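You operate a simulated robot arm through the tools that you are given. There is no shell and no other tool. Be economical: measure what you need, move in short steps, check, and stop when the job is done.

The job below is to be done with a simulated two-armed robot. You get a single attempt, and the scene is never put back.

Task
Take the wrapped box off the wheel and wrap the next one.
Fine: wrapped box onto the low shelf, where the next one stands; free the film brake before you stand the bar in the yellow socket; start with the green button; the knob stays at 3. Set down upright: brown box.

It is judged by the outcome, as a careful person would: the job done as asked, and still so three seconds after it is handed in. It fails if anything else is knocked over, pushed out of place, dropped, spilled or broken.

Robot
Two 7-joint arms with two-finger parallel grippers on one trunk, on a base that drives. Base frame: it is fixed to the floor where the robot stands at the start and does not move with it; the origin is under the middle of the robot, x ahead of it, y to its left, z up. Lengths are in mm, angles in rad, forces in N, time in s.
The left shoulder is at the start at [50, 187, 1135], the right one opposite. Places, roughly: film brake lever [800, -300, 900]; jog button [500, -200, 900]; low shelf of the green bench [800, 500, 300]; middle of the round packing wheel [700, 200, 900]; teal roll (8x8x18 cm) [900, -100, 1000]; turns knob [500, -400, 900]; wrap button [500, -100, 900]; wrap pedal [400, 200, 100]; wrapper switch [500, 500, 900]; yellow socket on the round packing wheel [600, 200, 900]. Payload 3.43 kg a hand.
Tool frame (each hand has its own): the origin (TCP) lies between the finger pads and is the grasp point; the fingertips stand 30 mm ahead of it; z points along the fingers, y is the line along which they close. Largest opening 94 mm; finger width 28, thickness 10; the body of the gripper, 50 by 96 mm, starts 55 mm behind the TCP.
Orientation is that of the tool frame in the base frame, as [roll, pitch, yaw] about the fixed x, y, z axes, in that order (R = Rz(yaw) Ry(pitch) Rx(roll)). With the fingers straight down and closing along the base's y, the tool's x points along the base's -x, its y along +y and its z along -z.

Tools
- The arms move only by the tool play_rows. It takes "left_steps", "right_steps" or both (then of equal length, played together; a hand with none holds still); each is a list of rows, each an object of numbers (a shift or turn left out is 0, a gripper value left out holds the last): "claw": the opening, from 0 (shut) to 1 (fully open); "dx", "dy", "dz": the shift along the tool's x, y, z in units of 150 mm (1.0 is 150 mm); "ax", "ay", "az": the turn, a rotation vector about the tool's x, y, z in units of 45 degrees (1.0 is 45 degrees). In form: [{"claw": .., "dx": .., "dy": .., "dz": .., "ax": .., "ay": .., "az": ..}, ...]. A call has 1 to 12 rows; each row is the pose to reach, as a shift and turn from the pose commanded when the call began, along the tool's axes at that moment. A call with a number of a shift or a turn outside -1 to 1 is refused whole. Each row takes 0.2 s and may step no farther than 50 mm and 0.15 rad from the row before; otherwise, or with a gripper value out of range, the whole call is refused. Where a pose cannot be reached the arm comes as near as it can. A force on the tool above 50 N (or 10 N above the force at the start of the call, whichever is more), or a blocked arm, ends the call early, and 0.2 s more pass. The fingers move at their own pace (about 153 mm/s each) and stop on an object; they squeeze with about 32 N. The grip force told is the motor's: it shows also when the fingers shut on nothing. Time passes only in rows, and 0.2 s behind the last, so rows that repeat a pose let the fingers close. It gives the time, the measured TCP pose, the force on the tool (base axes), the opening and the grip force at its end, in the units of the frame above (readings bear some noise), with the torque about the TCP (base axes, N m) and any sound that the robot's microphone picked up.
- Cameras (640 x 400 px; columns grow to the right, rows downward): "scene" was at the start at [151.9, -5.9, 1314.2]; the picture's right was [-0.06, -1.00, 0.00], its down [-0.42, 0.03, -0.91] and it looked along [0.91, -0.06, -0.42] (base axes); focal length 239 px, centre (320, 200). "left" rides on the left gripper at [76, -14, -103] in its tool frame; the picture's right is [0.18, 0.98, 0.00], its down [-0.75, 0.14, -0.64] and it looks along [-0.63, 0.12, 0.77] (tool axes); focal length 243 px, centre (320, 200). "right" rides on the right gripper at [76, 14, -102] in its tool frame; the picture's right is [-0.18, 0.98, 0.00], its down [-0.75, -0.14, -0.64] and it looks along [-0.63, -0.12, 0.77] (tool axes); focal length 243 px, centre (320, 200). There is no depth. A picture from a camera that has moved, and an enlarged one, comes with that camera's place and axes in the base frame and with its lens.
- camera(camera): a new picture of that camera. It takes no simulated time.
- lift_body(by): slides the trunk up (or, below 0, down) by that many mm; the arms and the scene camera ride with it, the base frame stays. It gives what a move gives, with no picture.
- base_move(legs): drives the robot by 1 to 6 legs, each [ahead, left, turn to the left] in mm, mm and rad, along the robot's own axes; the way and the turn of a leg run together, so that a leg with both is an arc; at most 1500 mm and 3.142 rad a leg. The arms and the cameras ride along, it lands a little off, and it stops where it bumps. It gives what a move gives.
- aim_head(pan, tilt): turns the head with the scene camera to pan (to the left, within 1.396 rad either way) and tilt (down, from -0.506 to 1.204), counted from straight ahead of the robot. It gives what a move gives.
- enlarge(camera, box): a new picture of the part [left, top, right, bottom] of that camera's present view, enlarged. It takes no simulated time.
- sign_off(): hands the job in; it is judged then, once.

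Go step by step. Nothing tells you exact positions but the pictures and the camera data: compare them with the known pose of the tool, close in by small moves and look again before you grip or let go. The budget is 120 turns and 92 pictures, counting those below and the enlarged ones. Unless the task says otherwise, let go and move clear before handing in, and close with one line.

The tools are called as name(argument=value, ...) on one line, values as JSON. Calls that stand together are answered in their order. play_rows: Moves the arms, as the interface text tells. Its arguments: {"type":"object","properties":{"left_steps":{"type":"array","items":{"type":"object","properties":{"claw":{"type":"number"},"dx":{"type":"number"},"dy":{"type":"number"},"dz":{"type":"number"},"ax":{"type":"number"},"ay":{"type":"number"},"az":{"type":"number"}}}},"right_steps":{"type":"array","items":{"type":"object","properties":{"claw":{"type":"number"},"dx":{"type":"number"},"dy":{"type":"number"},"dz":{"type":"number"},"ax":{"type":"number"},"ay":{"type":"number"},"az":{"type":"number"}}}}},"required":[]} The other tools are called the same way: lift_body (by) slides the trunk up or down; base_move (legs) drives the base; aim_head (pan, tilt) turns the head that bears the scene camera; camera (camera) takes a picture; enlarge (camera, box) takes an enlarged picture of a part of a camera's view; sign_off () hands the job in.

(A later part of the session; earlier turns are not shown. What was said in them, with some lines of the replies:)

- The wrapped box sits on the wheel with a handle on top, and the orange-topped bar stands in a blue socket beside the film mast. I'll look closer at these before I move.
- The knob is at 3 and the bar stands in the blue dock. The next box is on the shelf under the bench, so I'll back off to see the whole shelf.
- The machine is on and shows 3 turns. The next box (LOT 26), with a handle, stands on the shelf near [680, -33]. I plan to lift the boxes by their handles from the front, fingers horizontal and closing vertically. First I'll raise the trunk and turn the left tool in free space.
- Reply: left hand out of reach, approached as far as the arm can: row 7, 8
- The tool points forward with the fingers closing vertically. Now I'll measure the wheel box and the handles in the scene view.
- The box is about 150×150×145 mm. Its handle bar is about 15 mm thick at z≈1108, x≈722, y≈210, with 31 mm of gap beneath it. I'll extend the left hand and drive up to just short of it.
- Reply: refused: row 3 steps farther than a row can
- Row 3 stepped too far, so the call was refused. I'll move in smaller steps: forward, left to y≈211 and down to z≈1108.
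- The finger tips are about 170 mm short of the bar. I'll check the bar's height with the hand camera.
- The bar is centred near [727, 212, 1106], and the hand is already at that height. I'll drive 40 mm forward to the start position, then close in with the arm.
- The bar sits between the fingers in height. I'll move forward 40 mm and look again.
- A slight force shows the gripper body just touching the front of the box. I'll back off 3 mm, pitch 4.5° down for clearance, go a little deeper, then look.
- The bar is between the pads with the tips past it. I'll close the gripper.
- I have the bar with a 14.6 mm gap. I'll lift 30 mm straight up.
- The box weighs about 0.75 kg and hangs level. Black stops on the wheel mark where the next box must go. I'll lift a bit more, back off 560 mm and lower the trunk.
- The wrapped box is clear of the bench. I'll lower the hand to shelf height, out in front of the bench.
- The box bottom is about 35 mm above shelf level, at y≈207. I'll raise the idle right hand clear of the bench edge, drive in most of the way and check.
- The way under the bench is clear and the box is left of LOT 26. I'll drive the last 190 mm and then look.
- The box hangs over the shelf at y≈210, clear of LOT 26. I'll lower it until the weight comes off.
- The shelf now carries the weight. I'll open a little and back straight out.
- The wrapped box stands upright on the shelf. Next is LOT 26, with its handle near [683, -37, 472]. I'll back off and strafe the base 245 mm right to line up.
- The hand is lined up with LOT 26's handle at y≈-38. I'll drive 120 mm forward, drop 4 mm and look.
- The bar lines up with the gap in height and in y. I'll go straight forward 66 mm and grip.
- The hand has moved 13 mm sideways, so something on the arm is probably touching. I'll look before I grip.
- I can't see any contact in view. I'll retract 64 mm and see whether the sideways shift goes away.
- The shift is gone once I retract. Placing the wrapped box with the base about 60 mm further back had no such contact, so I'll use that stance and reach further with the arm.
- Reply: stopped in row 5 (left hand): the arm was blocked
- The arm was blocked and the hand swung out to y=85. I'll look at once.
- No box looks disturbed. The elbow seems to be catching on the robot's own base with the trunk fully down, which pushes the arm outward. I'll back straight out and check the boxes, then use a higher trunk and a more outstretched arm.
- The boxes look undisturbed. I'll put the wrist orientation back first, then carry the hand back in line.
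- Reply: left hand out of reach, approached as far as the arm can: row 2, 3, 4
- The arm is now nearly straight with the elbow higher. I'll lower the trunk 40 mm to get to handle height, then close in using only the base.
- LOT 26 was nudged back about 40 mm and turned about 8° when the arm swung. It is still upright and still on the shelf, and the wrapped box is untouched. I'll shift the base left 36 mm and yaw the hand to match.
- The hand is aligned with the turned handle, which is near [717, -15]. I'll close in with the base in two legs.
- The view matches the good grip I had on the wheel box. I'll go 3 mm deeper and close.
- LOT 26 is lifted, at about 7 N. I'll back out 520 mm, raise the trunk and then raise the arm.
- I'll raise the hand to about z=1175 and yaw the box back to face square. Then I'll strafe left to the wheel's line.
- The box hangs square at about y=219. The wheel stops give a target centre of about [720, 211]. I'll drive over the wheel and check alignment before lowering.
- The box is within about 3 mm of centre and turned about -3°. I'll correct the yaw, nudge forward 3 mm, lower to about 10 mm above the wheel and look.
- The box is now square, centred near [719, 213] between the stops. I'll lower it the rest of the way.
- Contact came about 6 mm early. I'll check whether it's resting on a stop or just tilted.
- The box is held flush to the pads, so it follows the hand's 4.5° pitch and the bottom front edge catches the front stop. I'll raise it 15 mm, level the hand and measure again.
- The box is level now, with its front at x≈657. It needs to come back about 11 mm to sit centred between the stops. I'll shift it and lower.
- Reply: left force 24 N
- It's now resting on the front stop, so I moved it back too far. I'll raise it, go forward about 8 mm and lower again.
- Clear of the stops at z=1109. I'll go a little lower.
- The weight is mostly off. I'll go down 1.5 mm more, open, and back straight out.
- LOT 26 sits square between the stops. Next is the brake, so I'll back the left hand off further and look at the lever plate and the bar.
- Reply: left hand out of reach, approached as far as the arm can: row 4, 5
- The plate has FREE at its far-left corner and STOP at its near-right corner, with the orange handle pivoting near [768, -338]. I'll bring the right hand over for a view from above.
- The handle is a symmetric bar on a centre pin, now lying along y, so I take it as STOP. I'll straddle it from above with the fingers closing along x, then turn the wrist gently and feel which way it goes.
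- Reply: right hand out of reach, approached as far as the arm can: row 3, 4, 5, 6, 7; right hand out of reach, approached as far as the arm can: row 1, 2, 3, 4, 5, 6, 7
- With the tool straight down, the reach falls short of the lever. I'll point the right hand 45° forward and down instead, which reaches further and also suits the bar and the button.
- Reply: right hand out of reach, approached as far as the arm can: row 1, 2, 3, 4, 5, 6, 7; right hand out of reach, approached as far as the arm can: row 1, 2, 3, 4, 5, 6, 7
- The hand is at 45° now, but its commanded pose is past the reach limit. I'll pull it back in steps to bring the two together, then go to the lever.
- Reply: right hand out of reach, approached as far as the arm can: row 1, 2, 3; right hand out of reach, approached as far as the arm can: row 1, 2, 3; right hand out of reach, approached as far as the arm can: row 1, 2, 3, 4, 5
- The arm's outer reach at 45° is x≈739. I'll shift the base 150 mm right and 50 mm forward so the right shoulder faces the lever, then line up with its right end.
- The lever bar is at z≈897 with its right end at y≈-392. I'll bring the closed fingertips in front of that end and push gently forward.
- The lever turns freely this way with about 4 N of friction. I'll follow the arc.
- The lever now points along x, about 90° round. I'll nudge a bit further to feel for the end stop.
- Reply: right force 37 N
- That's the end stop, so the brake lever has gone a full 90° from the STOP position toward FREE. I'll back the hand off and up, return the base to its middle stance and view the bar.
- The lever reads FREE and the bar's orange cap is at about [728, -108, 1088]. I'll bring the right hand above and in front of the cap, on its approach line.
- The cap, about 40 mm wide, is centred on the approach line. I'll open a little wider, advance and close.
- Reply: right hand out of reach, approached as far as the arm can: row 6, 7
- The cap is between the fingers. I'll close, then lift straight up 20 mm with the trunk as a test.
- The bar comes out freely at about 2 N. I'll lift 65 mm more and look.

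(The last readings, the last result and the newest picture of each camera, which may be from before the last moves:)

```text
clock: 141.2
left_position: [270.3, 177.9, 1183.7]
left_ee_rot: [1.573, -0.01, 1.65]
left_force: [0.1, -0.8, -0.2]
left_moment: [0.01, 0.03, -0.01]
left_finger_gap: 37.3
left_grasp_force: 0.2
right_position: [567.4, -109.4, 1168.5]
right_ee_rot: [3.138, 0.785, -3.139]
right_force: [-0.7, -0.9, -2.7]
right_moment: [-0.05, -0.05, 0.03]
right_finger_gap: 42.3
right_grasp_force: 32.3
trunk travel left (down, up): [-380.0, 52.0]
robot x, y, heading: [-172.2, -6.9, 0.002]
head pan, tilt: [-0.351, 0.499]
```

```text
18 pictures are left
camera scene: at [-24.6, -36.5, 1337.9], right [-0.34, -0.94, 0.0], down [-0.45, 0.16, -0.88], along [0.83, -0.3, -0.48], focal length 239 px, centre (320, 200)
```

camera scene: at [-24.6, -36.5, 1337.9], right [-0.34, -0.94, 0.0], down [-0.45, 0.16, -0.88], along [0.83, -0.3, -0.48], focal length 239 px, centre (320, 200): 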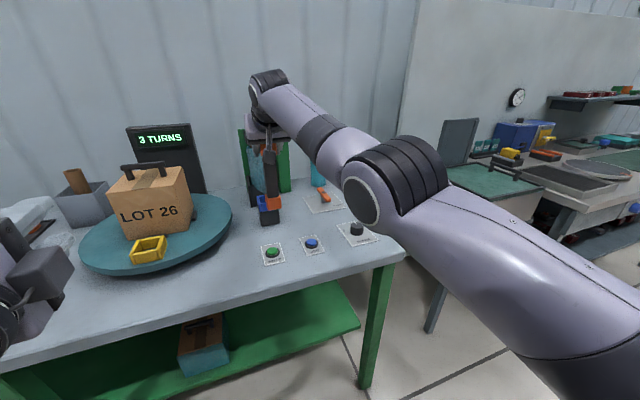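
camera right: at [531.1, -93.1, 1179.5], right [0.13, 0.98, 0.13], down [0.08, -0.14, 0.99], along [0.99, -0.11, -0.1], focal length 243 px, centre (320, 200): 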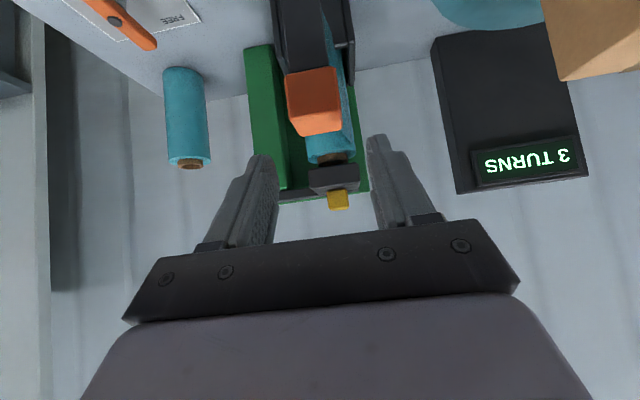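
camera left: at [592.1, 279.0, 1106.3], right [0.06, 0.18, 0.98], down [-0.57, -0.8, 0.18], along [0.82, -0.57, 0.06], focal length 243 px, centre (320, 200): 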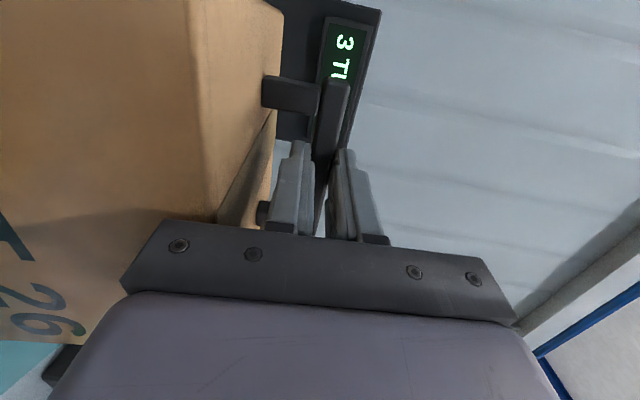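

The film pays out without tension. I'll strafe left to bring the bar over the yellow socket, then check alignment.

base_move(legs=[[0, 316, 0]])

aim_head(pan=-0.2, tilt=0.5)

camera(camera="scene")

camera(camera="right")

```text
clock: 144.6
left_position: [269.7, 498.2, 1183.5]
left_ee_rot: [1.575, -0.009, 1.649]
left_force: [0.0, 0.4, 0.6]
left_moment: [0.02, -0.01, 0.01]
left_finger_gap: 37.4
left_grasp_force: 0.1
right_position: [565.8, 212.2, 1169.6]
right_ee_rot: [3.138, 0.785, -3.139]
right_force: [1.0, -1.0, -2.4]
right_moment: [-0.08, -0.08, 0.0]
right_finger_gap: 42.0
right_grasp_force: 32.0
trunk travel left (down, up): [-380.0, 52.0]
robot x, y, heading: [-173.3, 313.0, 0.007]
head pan, tilt: [-0.351, 0.499]
```

```text
clock: 145.3
left_position: [269.9, 497.9, 1182.4]
left_ee_rot: [1.574, -0.008, 1.65]
left_force: [-0.1, -0.5, -0.6]
left_moment: [-0.01, 0.02, -0.01]
left_finger_gap: 37.5
left_grasp_force: 0.0
right_position: [565.6, 210.0, 1168.7]
right_ee_rot: [3.139, 0.784, -3.14]
right_force: [1.4, -1.5, -2.6]
right_moment: [0.0, -0.1, 0.03]
right_finger_gap: 42.2
right_grasp_force: 32.2
trunk travel left (down, up): [-380.0, 52.0]
robot x, y, heading: [-172.2, 314.5, 0.013]
head pan, tilt: [-0.201, 0.499]
```

```text
17 pictures are left
camera scene: at [-22.1, 296.9, 1337.8], right [-0.19, -0.98, 0.0], down [-0.47, 0.09, -0.88], along [0.86, -0.17, -0.48], focal length 239 px, centre (320, 200)
```

scene: 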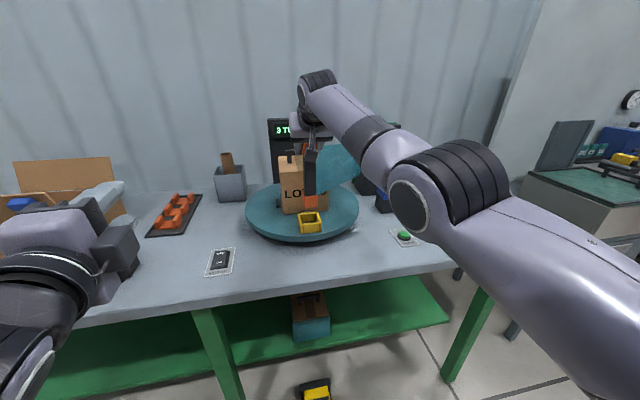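

```text
16 pictures are left
camera right: at [439.8, 224.9, 1187.8], right [0.13, 0.98, 0.13], down [0.08, -0.14, 0.99], along [0.99, -0.11, -0.1], focal length 243 px, centre (320, 200)
```

right: 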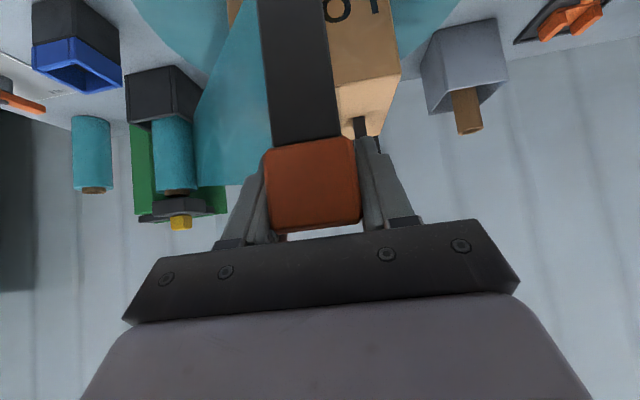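

enlarge(camera="scene", box=[270, 140, 370, 250])

```text
3.64 times, centred on (320, 195) of scene
camera zoom: at [-22.1, 296.9, 1337.8], right [-0.19, -0.98, 0.0], down [-0.47, 0.09, -0.88], along [0.86, -0.17, -0.48], focal length 868 px, centre (320, 218)
```

zoom: 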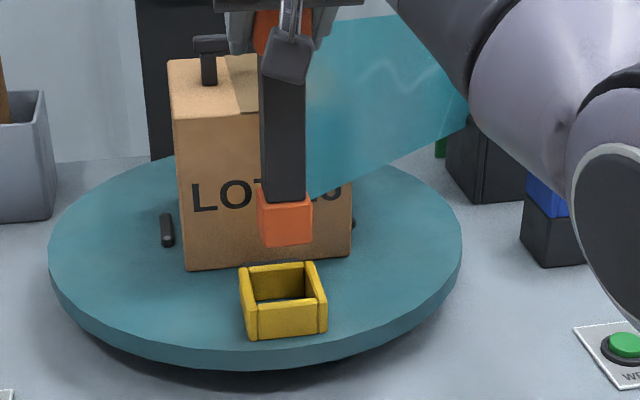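

The bar's orange foot hangs over the socket. I'll lower to about 10 mm above the rim for an accurate comparison.

lift_body(by=-36)

enlarge(camera="scene", box=[285, 170, 345, 220])

```text
clock: 146.1
left_position: [269.3, 498.4, 1147.5]
left_ee_rot: [1.575, -0.009, 1.649]
left_force: [-0.1, 0.5, -0.6]
left_moment: [0.02, -0.02, 0.01]
left_finger_gap: 37.6
left_grasp_force: 0.2
right_position: [565.5, 210.2, 1132.8]
right_ee_rot: [3.138, 0.784, -3.14]
right_force: [-0.7, -0.8, -2.8]
right_moment: [0.0, -0.03, -0.03]
right_finger_gap: 42.0
right_grasp_force: 31.5
trunk travel left (down, up): [-344.0, 88.0]
robot x, y, heading: [-171.9, 312.0, 0.007]
head pan, tilt: [-0.201, 0.499]
```

```text
8.00 times, centred on (315, 195) of scene
camera zoom: at [-22.4, 297.0, 1301.8], right [-0.19, -0.98, 0.0], down [-0.47, 0.09, -0.88], along [0.86, -0.17, -0.48], focal length 1911 px, centre (360, 240)
```

zoom: 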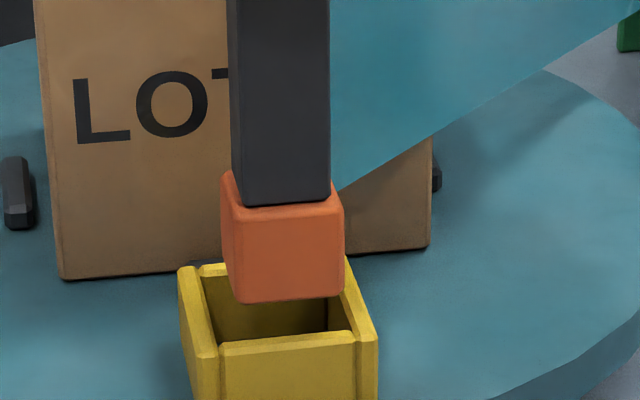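

In y the foot needs about 3 mm more to the left. For x I'll use a second viewpoint, the left hand's camera.

enlarge(camera="left", box=[160, 150, 300, 270])

```text
3.33 times, centred on (230, 210) of left
camera zoom: at [162.0, 564.9, 1132.3], right [-0.01, 0.18, 0.98], down [-0.58, -0.8, 0.14], along [0.81, -0.57, 0.11], focal length 809 px, centre (620, 167)
```

zoom: 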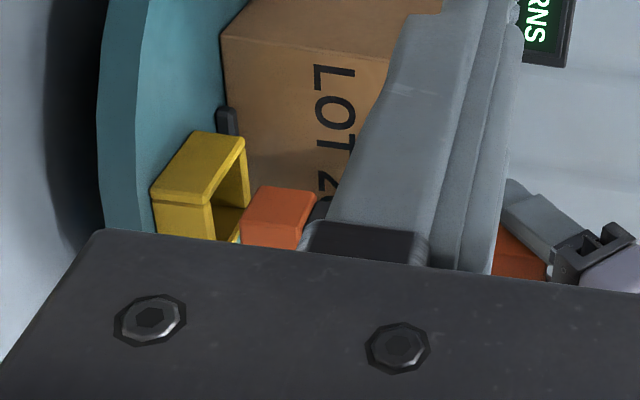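

Combining the two views, the foot is at z≈973 and centred near [550, 213]. The socket centre is [566, 215], so I'll nudge the base 16 mm forward and 2 mm left and recheck.

base_move(legs=[[16, 2, 0]])

lift_body(by=-12)

enlarge(camera="left", box=[160, 150, 300, 270])

enlarge(camera="scene", box=[285, 170, 345, 220])

```text
clock: 146.8
left_position: [286.3, 499.3, 1146.6]
left_ee_rot: [1.576, -0.009, 1.649]
left_force: [0.3, -0.7, -0.1]
left_moment: [0.06, -0.01, 0.0]
left_finger_gap: 37.6
left_grasp_force: 0.0
right_position: [582.8, 212.6, 1131.4]
right_ee_rot: [3.139, 0.784, -3.14]
right_force: [0.4, -0.7, -1.9]
right_moment: [0.0, -0.06, -0.01]
right_finger_gap: 42.1
right_grasp_force: 31.7
trunk travel left (down, up): [-344.0, 88.0]
robot x, y, heading: [-151.8, 317.9, 0.008]
head pan, tilt: [-0.201, 0.499]
```

```text
clock: 147.4
left_position: [285.6, 499.4, 1134.6]
left_ee_rot: [1.574, -0.009, 1.65]
left_force: [-0.2, 0.2, 0.3]
left_moment: [-0.04, 0.0, -0.01]
left_finger_gap: 37.4
left_grasp_force: 0.1
right_position: [580.6, 214.1, 1120.4]
right_ee_rot: [3.139, 0.784, -3.14]
right_force: [0.4, 0.3, -1.6]
right_moment: [-0.01, -0.02, 0.01]
right_finger_gap: 42.2
right_grasp_force: 32.0
trunk travel left (down, up): [-332.0, 100.0]
robot x, y, heading: [-157.2, 316.2, 0.007]
head pan, tilt: [-0.201, 0.499]
```

```text
3.33 times, centred on (230, 210) of left
camera zoom: at [177.9, 567.0, 1120.3], right [-0.01, 0.18, 0.98], down [-0.58, -0.8, 0.14], along [0.81, -0.57, 0.11], focal length 809 px, centre (620, 167)
```

zoom: 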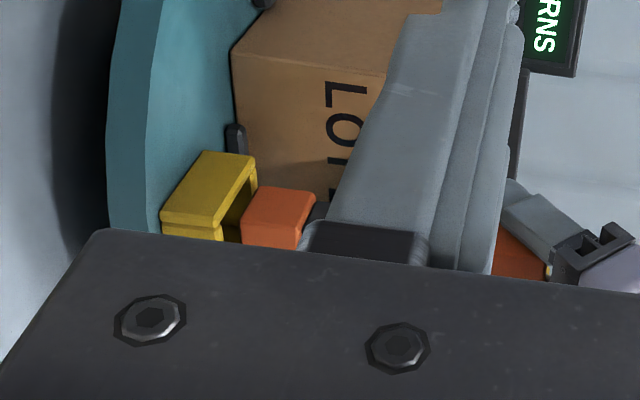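

```text
8.00 times, centred on (315, 195) of scene
camera zoom: at [-6.5, 299.0, 1289.8], right [-0.19, -0.98, 0.0], down [-0.47, 0.09, -0.88], along [0.86, -0.17, -0.48], focal length 1911 px, centre (360, 240)
```

zoom: 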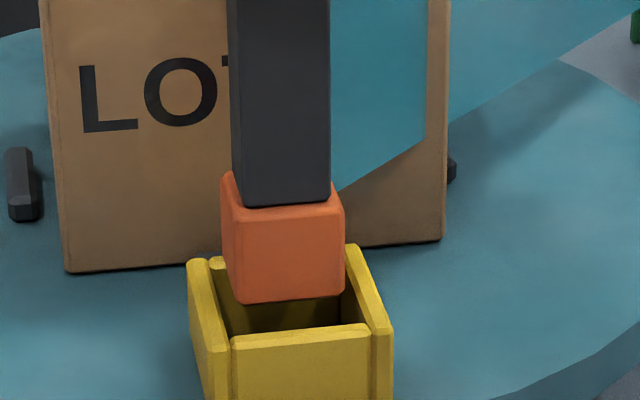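

The foot is about 8 mm above the rim and centred within 2 mm. I'll lower 14 mm and feel for contact.

lift_body(by=-14)

```text
clock: 148.1
left_position: [284.5, 498.5, 1120.9]
left_ee_rot: [1.573, -0.008, 1.649]
left_force: [0.2, -0.8, 0.1]
left_moment: [-0.02, -0.02, -0.01]
left_finger_gap: 37.5
left_grasp_force: 0.1
right_position: [580.5, 213.5, 1106.2]
right_ee_rot: [3.139, 0.785, -3.139]
right_force: [0.4, -0.1, -2.0]
right_moment: [0.03, -0.07, -0.01]
right_finger_gap: 41.9
right_grasp_force: 32.1
trunk travel left (down, up): [-318.0, 114.0]
robot x, y, heading: [-156.8, 313.7, 0.004]
head pan, tilt: [-0.201, 0.499]
```

No contact, so the foot is entering the socket. I'll keep going down.

lift_body(by=-12)

enlarge(camera="scene", box=[285, 165, 345, 215])

```text
clock: 148.7
left_position: [285.3, 500.1, 1109.8]
left_ee_rot: [1.573, -0.007, 1.649]
left_force: [0.1, 0.1, -0.2]
left_moment: [0.03, -0.03, 0.01]
left_finger_gap: 37.8
left_grasp_force: 0.1
right_position: [581.1, 213.3, 1096.0]
right_ee_rot: [3.14, 0.783, -3.14]
right_force: [-0.6, 0.0, -2.8]
right_moment: [0.01, -0.03, -0.02]
right_finger_gap: 42.0
right_grasp_force: 32.0
trunk travel left (down, up): [-306.0, 126.0]
robot x, y, heading: [-155.9, 317.8, 0.001]
head pan, tilt: [-0.201, 0.499]
```

```text
8.00 times, centred on (315, 190) of scene
camera zoom: at [-6.4, 299.0, 1263.8], right [-0.19, -0.98, 0.0], down [-0.47, 0.09, -0.88], along [0.86, -0.17, -0.48], focal length 1911 px, centre (360, 280)
```

zoom: 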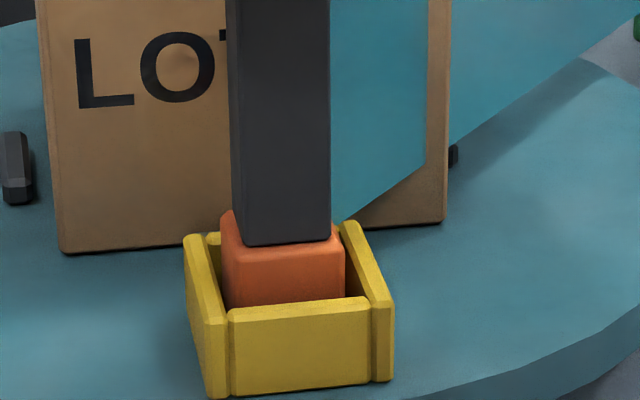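

It's in the socket. I'll lower until the weight comes off.

lift_body(by=-6)

lift_body(by=-4)

```text
clock: 149.2
left_position: [284.4, 499.4, 1102.4]
left_ee_rot: [1.575, -0.01, 1.649]
left_force: [1.5, 0.3, -0.4]
left_moment: [0.04, 0.0, -0.01]
left_finger_gap: 37.6
left_grasp_force: 0.0
right_position: [580.4, 212.6, 1088.5]
right_ee_rot: [3.14, 0.784, -3.14]
right_force: [0.3, 0.2, -1.6]
right_moment: [-0.03, 0.01, 0.0]
right_finger_gap: 42.1
right_grasp_force: 32.2
trunk travel left (down, up): [-300.0, 132.0]
robot x, y, heading: [-151.7, 314.9, 0.004]
head pan, tilt: [-0.201, 0.499]
```

```text
clock: 149.7
left_position: [285.0, 501.1, 1098.2]
left_ee_rot: [1.574, -0.007, 1.65]
left_force: [-0.2, 0.0, -0.1]
left_moment: [0.02, 0.02, 0.01]
left_finger_gap: 37.5
left_grasp_force: 0.1
right_position: [580.7, 211.7, 1085.6]
right_ee_rot: [3.14, 0.788, -3.14]
right_force: [-0.2, -1.2, -2.0]
right_moment: [0.0, -0.03, 0.05]
right_finger_gap: 42.1
right_grasp_force: 31.8
trunk travel left (down, up): [-296.0, 136.0]
robot x, y, heading: [-155.2, 318.2, 0.006]
head pan, tilt: [-0.201, 0.499]
```

lift_body(by=-3)

```text
clock: 150.2
left_position: [284.9, 499.5, 1095.2]
left_ee_rot: [1.573, -0.008, 1.648]
left_force: [0.3, -0.3, 0.0]
left_moment: [0.03, 0.01, -0.03]
left_finger_gap: 37.6
left_grasp_force: 0.2
right_position: [581.7, 212.4, 1084.1]
right_ee_rot: [3.14, 0.79, -3.139]
right_force: [-0.6, -0.3, 4.1]
right_moment: [-0.16, 0.43, -0.03]
right_finger_gap: 42.2
right_grasp_force: 32.0
trunk travel left (down, up): [-293.0, 139.0]
robot x, y, heading: [-157.0, 315.4, 0.006]
head pan, tilt: [-0.201, 0.499]
```

The foot is on the socket floor. I'll open and withdraw along the tool axis.

play_rows(right_steps=[{"claw": 0.75}, {"claw": 0.75}, {"claw": 0.75}])

play_rows(right_steps=[{"dz": -0.15}, {"dz": -0.35}, {"dz": -0.6}, {"dz": -0.85}, {"dz": -0.85}])

enlarge(camera="scene", box=[220, 90, 420, 250])

```text
clock: 151.1
left_position: [285.3, 500.3, 1097.3]
left_ee_rot: [1.574, -0.009, 1.649]
left_force: [-0.1, -0.5, -0.5]
left_moment: [-0.01, 0.0, 0.01]
left_finger_gap: 37.5
left_grasp_force: 0.1
right_position: [580.7, 212.8, 1083.4]
right_ee_rot: [3.139, 0.785, -3.139]
right_force: [0.0, -0.6, 0.6]
right_moment: [0.0, -0.02, -0.05]
right_finger_gap: 70.6
right_grasp_force: 0.0
trunk travel left (down, up): [-293.0, 139.0]
robot x, y, heading: [-155.1, 317.3, 0.002]
head pan, tilt: [-0.201, 0.499]
```

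```text
clock: 152.2
left_position: [285.6, 499.1, 1095.9]
left_ee_rot: [1.573, -0.009, 1.65]
left_force: [0.1, -0.5, 0.5]
left_moment: [-0.01, 0.0, -0.02]
left_finger_gap: 37.3
left_grasp_force: 0.1
right_position: [490.6, 211.0, 1171.8]
right_ee_rot: [3.14, 0.784, -3.14]
right_force: [-0.4, 0.3, -0.1]
right_moment: [0.01, 0.01, 0.0]
right_finger_gap: 70.6
right_grasp_force: 0.1
trunk travel left (down, up): [-293.0, 139.0]
robot x, y, heading: [-155.9, 315.8, 0.001]
head pan, tilt: [-0.201, 0.499]
```

```text
2.50 times, centred on (320, 170) of scene
camera zoom: at [-6.5, 299.1, 1250.8], right [-0.19, -0.98, 0.0], down [-0.47, 0.09, -0.88], along [0.86, -0.17, -0.48], focal length 597 px, centre (320, 275)
```

zoom: 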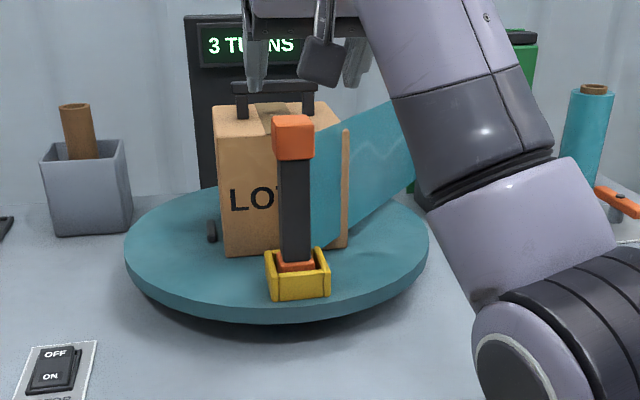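

The bar stands upright in the yellow socket. I'll move the hand over to the green button with the fingers closed.

base_move(legs=[[-60, 0, 0], [0, -301, 0], [85, 0, 0]])

play_rows(right_steps=[{"claw": 0, "dx": 0.15, "dz": 0.15}, {"dx": 0.3, "dz": 0.3}, {"dx": 0.45, "dz": 0.45}, {"dx": 0.6, "dz": 0.6}, {"dx": 0.75, "dz": 0.75}, {"dx": 0.9, "dz": 0.9}, {"dx": 0.9, "dz": 0.9}])

aim_head(pan=-0.1, tilt=0.8)

camera(camera="scene")

```text
clock: 156.8
left_position: [312.6, 195.8, 1096.7]
left_ee_rot: [1.576, -0.01, 1.65]
left_force: [-0.3, 0.1, -0.5]
left_moment: [0.0, 0.01, 0.0]
left_finger_gap: 37.9
left_grasp_force: 0.1
right_position: [519.0, -89.8, 1170.8]
right_ee_rot: [3.139, 0.783, -3.136]
right_force: [-0.1, 0.8, -0.9]
right_moment: [0.03, 0.03, 0.01]
right_finger_gap: 70.6
right_grasp_force: 0.1
trunk travel left (down, up): [-293.0, 139.0]
robot x, y, heading: [-128.8, 11.2, 0.01]
head pan, tilt: [-0.201, 0.499]
```

```text
clock: 158.4
left_position: [311.1, 196.0, 1096.0]
left_ee_rot: [1.574, -0.009, 1.651]
left_force: [-0.8, 0.8, 0.7]
left_moment: [0.02, 0.02, 0.0]
left_finger_gap: 37.5
left_grasp_force: 0.1
right_position: [517.9, -90.0, 978.8]
right_ee_rot: [3.14, 0.784, -3.137]
right_force: [0.1, 0.6, -0.1]
right_moment: [0.0, 0.01, 0.02]
right_finger_gap: 0.2
right_grasp_force: 31.9
trunk travel left (down, up): [-293.0, 139.0]
robot x, y, heading: [-125.1, 15.0, 0.005]
head pan, tilt: [-0.201, 0.499]
```

```text
clock: 159.2
left_position: [310.4, 197.0, 1095.4]
left_ee_rot: [1.574, -0.01, 1.651]
left_force: [-0.1, 0.3, -1.1]
left_moment: [0.02, -0.05, 0.02]
left_finger_gap: 37.5
left_grasp_force: 0.1
right_position: [517.2, -89.6, 980.0]
right_ee_rot: [3.141, 0.785, -3.136]
right_force: [-1.2, 0.4, 0.3]
right_moment: [0.01, 0.0, -0.01]
right_finger_gap: 0.0
right_grasp_force: 32.3
trunk travel left (down, up): [-293.0, 139.0]
robot x, y, heading: [-129.3, 13.7, 0.008]
head pan, tilt: [-0.099, 0.799]
```

```text
8 pictures are left
camera scene: at [11.0, 5.3, 1224.9], right [-0.09, -1.0, 0.0], down [-0.71, 0.07, -0.7], along [0.69, -0.06, -0.72], focal length 239 px, centre (320, 200)
```

scene: 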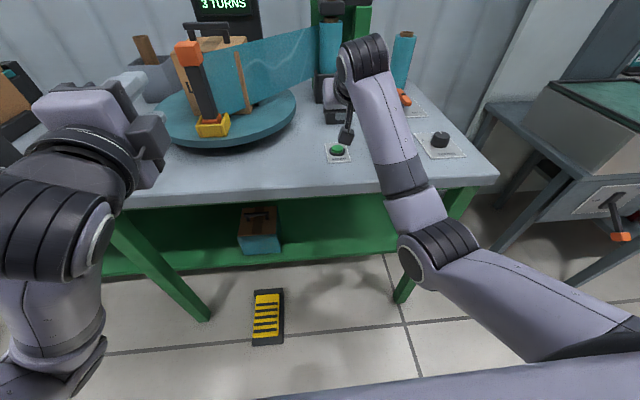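

The fingertip is over the green button, near [525, -88]. I'll lower most of the way, then press in small steps.

lift_body(by=-64)

enlarge(camera="scene", box=[290, 60, 410, 180])

```text
clock: 160.2
left_position: [310.1, 196.7, 1032.6]
left_ee_rot: [1.573, -0.008, 1.651]
left_force: [0.4, 0.3, -0.3]
left_moment: [0.0, 0.0, 0.05]
left_finger_gap: 37.5
left_grasp_force: 0.2
right_position: [516.5, -89.8, 917.6]
right_ee_rot: [3.14, 0.786, -3.135]
right_force: [-0.6, 0.2, 0.3]
right_moment: [-0.01, 0.01, -0.03]
right_finger_gap: 0.0
right_grasp_force: 31.8
trunk travel left (down, up): [-229.0, 203.0]
robot x, y, heading: [-130.3, 13.3, 0.009]
head pan, tilt: [-0.099, 0.799]
```

```text
3.33 times, centred on (350, 120) of scene
camera zoom: at [10.8, 5.3, 1160.9], right [-0.09, -1.0, 0.0], down [-0.71, 0.07, -0.7], along [0.69, -0.06, -0.72], focal length 796 px, centre (220, 467)
```

zoom: 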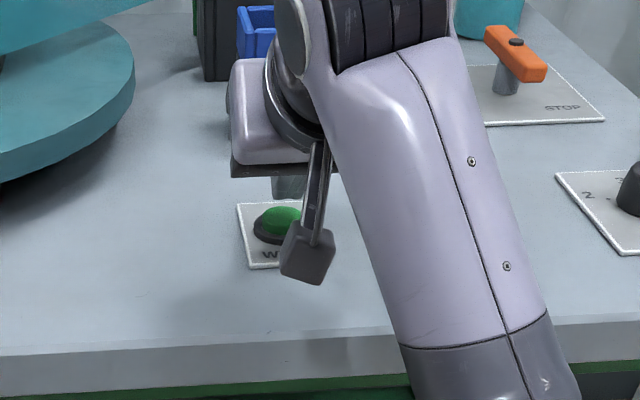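

The tip is slightly far and right of the button centre. I'll shift back 7 mm and left 4 mm, then press with the trunk.

play_rows(right_steps=[{"dx": 0.033, "dz": -0.033, "dy": 0.027}, {"dx": 0.033, "dz": -0.033, "dy": 0.027}])

lift_body(by=-10)

lift_body(by=-4)

```text
clock: 160.8
left_position: [310.9, 196.6, 1031.3]
left_ee_rot: [1.574, -0.008, 1.651]
left_force: [0.3, -0.4, 0.4]
left_moment: [0.01, 0.03, 0.03]
left_finger_gap: 37.4
left_grasp_force: 0.2
right_position: [511.6, -86.3, 917.5]
right_ee_rot: [3.141, 0.785, -3.135]
right_force: [0.4, -0.3, -0.3]
right_moment: [0.01, 0.0, 0.04]
right_finger_gap: 0.0
right_grasp_force: 32.0
trunk travel left (down, up): [-229.0, 203.0]
robot x, y, heading: [-130.1, 11.4, 0.005]
head pan, tilt: [-0.099, 0.799]
```

```text
clock: 161.4
left_position: [311.3, 195.9, 1021.5]
left_ee_rot: [1.574, -0.008, 1.65]
left_force: [0.4, 0.5, 0.4]
left_moment: [-0.03, 0.01, 0.03]
left_finger_gap: 37.6
left_grasp_force: 0.1
right_position: [511.2, -85.8, 907.7]
right_ee_rot: [3.138, 0.788, -3.137]
right_force: [-0.3, -0.1, 0.7]
right_moment: [0.01, 0.02, 0.03]
right_finger_gap: 0.1
right_grasp_force: 32.3
trunk travel left (down, up): [-219.0, 213.0]
robot x, y, heading: [-131.6, 12.1, 0.006]
head pan, tilt: [-0.099, 0.799]
```

```text
clock: 161.9
left_position: [312.7, 195.8, 1018.7]
left_ee_rot: [1.573, -0.008, 1.652]
left_force: [0.0, 0.2, -0.8]
left_moment: [-0.05, 0.0, 0.0]
left_finger_gap: 37.3
left_grasp_force: 0.1
right_position: [511.7, -85.7, 902.8]
right_ee_rot: [3.138, 0.786, -3.137]
right_force: [-0.1, 0.0, 3.8]
right_moment: [0.0, -0.05, -0.02]
right_finger_gap: 0.2
right_grasp_force: 32.0
trunk travel left (down, up): [-215.0, 217.0]
robot x, y, heading: [-128.6, 10.9, 0.008]
head pan, tilt: [-0.099, 0.799]
heard: click
```

I heard a click, so the button is pressed. I'll lift off straight away and let the wheel turn.

lift_body(by=40)

camera(camera="scene")

```text
clock: 162.7
left_position: [312.2, 196.0, 1057.6]
left_ee_rot: [1.576, -0.008, 1.652]
left_force: [0.3, 0.0, -0.2]
left_moment: [0.0, 0.02, 0.0]
left_finger_gap: 37.7
left_grasp_force: 0.2
right_position: [510.7, -85.9, 943.1]
right_ee_rot: [3.14, 0.785, -3.136]
right_force: [-0.9, 0.3, -1.0]
right_moment: [0.0, 0.01, 0.04]
right_finger_gap: 0.0
right_grasp_force: 31.5
trunk travel left (down, up): [-255.0, 177.0]
robot x, y, heading: [-127.8, 15.8, 0.006]
head pan, tilt: [-0.099, 0.799]
```

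```text
6 pictures are left
camera scene: at [11.1, 5.3, 1186.9], right [-0.09, -1.0, 0.0], down [-0.71, 0.07, -0.7], along [0.69, -0.06, -0.72], focal length 239 px, centre (320, 200)
```

scene: 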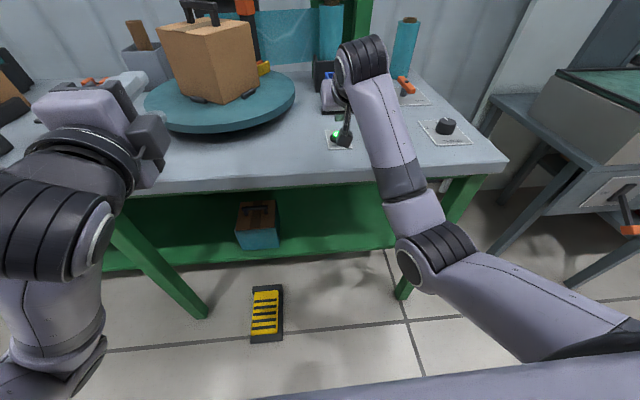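

The wheel is turning and the button light is lit. I'll wait with the hands still.

play_rows(right_steps=[{"dz": 0}, {"dz": 0}, {"dz": 0}, {"dz": 0}, {"dz": 0}, {"dz": 0}, {"dz": 0}, {"dz": 0}, {"dz": 0}, {"dz": 0}, {"dz": 0}, {"dz": 0}])

play_rows(right_steps=[{"dz": 0}, {"dz": 0}, {"dz": 0}, {"dz": 0}, {"dz": 0}, {"dz": 0}, {"dz": 0}, {"dz": 0}, {"dz": 0}, {"dz": 0}, {"dz": 0}, {"dz": 0}])

play_rows(right_steps=[{"dz": 0}, {"dz": 0}, {"dz": 0}, {"dz": 0}, {"dz": 0}, {"dz": 0}, {"dz": 0}, {"dz": 0}, {"dz": 0}, {"dz": 0}, {"dz": 0}, {"dz": 0}])

camera(camera="scene")

```text
clock: 165.3
left_position: [311.2, 196.2, 1057.5]
left_ee_rot: [1.572, -0.009, 1.65]
left_force: [0.0, -0.5, -0.6]
left_moment: [-0.03, -0.01, -0.05]
left_finger_gap: 37.5
left_grasp_force: 0.0
right_position: [511.8, -86.1, 943.2]
right_ee_rot: [3.14, 0.786, -3.136]
right_force: [-0.2, 0.0, -0.2]
right_moment: [-0.02, -0.01, -0.01]
right_finger_gap: 0.2
right_grasp_force: 32.1
trunk travel left (down, up): [-255.0, 177.0]
robot x, y, heading: [-130.9, 8.8, 0.006]
head pan, tilt: [-0.099, 0.799]
```

```text
clock: 167.9
left_position: [312.0, 195.8, 1059.3]
left_ee_rot: [1.575, -0.01, 1.652]
left_force: [0.5, -0.2, 0.8]
left_moment: [0.0, -0.03, 0.02]
left_finger_gap: 37.8
left_grasp_force: 0.1
right_position: [512.5, -85.4, 942.1]
right_ee_rot: [3.139, 0.786, -3.135]
right_force: [0.2, -0.3, 0.6]
right_moment: [0.0, -0.01, 0.05]
right_finger_gap: 0.0
right_grasp_force: 32.3
trunk travel left (down, up): [-255.0, 177.0]
robot x, y, heading: [-130.2, 11.2, 0.006]
head pan, tilt: [-0.099, 0.799]
```

```text
clock: 170.5
left_position: [311.7, 197.1, 1058.2]
left_ee_rot: [1.575, -0.009, 1.652]
left_force: [0.7, 0.4, 0.5]
left_moment: [0.02, -0.01, 0.01]
left_finger_gap: 37.6
left_grasp_force: 0.1
right_position: [510.6, -86.0, 943.6]
right_ee_rot: [3.139, 0.785, -3.136]
right_force: [-0.7, -0.3, 0.4]
right_moment: [-0.02, 0.0, -0.01]
right_finger_gap: 0.0
right_grasp_force: 31.9
trunk travel left (down, up): [-255.0, 177.0]
robot x, y, heading: [-129.2, 14.5, 0.008]
head pan, tilt: [-0.099, 0.799]
```

```text
5 pictures are left
camera scene: at [11.0, 5.3, 1186.9], right [-0.09, -1.0, 0.0], down [-0.71, 0.07, -0.7], along [0.69, -0.06, -0.72], focal length 239 px, centre (320, 200)
```

scene: 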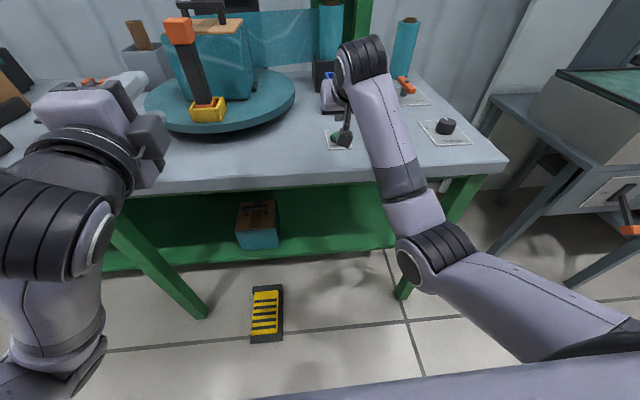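

The wheel seems to be back home with the box wrapped in teal film and the button light off. I'll raise and retreat, then confirm it has stopped.

lift_body(by=100)

base_move(legs=[[-250, 0, 0]])

aim_head(pan=0.1, tilt=0.5)

enlarge(camera="scene", box=[220, 100, 460, 260])

```text
clock: 171.9
left_position: [311.3, 196.5, 1158.2]
left_ee_rot: [1.575, -0.009, 1.653]
left_force: [0.9, -0.3, 0.0]
left_moment: [0.0, 0.0, 0.0]
left_finger_gap: 37.5
left_grasp_force: 0.0
right_position: [511.4, -85.5, 1041.7]
right_ee_rot: [3.141, 0.787, -3.136]
right_force: [-0.2, -0.5, 0.4]
right_moment: [0.0, -0.01, 0.0]
right_finger_gap: 0.1
right_grasp_force: 31.7
trunk travel left (down, up): [-355.0, 77.0]
robot x, y, heading: [-130.0, 13.7, 0.002]
head pan, tilt: [-0.099, 0.799]
```

```text
clock: 173.7
left_position: [64.0, 194.7, 1158.4]
left_ee_rot: [1.573, -0.009, 1.65]
left_force: [-0.3, -0.2, -0.3]
left_moment: [0.01, 0.01, -0.05]
left_finger_gap: 37.8
left_grasp_force: 0.0
right_position: [262.0, -87.7, 1042.6]
right_ee_rot: [3.14, 0.786, -3.137]
right_force: [0.9, 0.0, 0.1]
right_moment: [-0.04, 0.02, -0.02]
right_finger_gap: 0.0
right_grasp_force: 32.1
trunk travel left (down, up): [-355.0, 77.0]
robot x, y, heading: [-379.3, 9.9, 0.011]
head pan, tilt: [-0.099, 0.799]
```

```text
clock: 174.5
left_position: [62.1, 195.6, 1156.6]
left_ee_rot: [1.574, -0.009, 1.65]
left_force: [0.3, -0.1, 0.0]
left_moment: [0.01, 0.0, -0.02]
left_finger_gap: 37.2
left_grasp_force: 0.1
right_position: [262.4, -87.5, 1041.8]
right_ee_rot: [3.14, 0.786, -3.135]
right_force: [-0.1, -0.7, 0.4]
right_moment: [0.01, 0.01, -0.02]
right_finger_gap: 0.0
right_grasp_force: 32.1
trunk travel left (down, up): [-355.0, 77.0]
robot x, y, heading: [-378.2, 8.5, 0.011]
head pan, tilt: [0.099, 0.499]
```

```text
2.50 times, centred on (340, 180) of scene
camera zoom: at [-227.5, 20.6, 1312.8], right [0.11, -0.99, 0.0], down [-0.48, -0.05, -0.88], along [0.87, 0.09, -0.48], focal length 597 px, centre (270, 250)
```

zoom: 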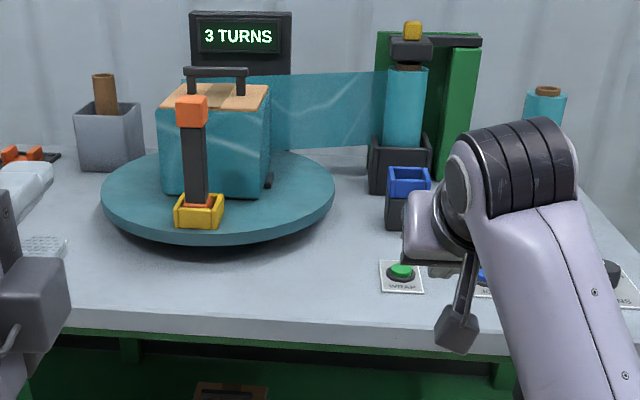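

The wheel has stopped at home with LOT 26 wrapped and upright and the knob at 3. The first wrapped box stands on the low shelf and both hands are clear, so I'm handing in.

sign_off()

```text
The job is handed in.
```

The first wrapped box is on the low shelf, and LOT 26 is wrapped and standing upright on the wheel: brake freed, bar in the yellow socket, green button pressed, knob left at 3. One slip: while I was reaching for LOT 26, the left arm swung sideways and pushed that box about 40 mm back on the shelf. It stayed upright, and nothing else appeared to be knocked or moved.
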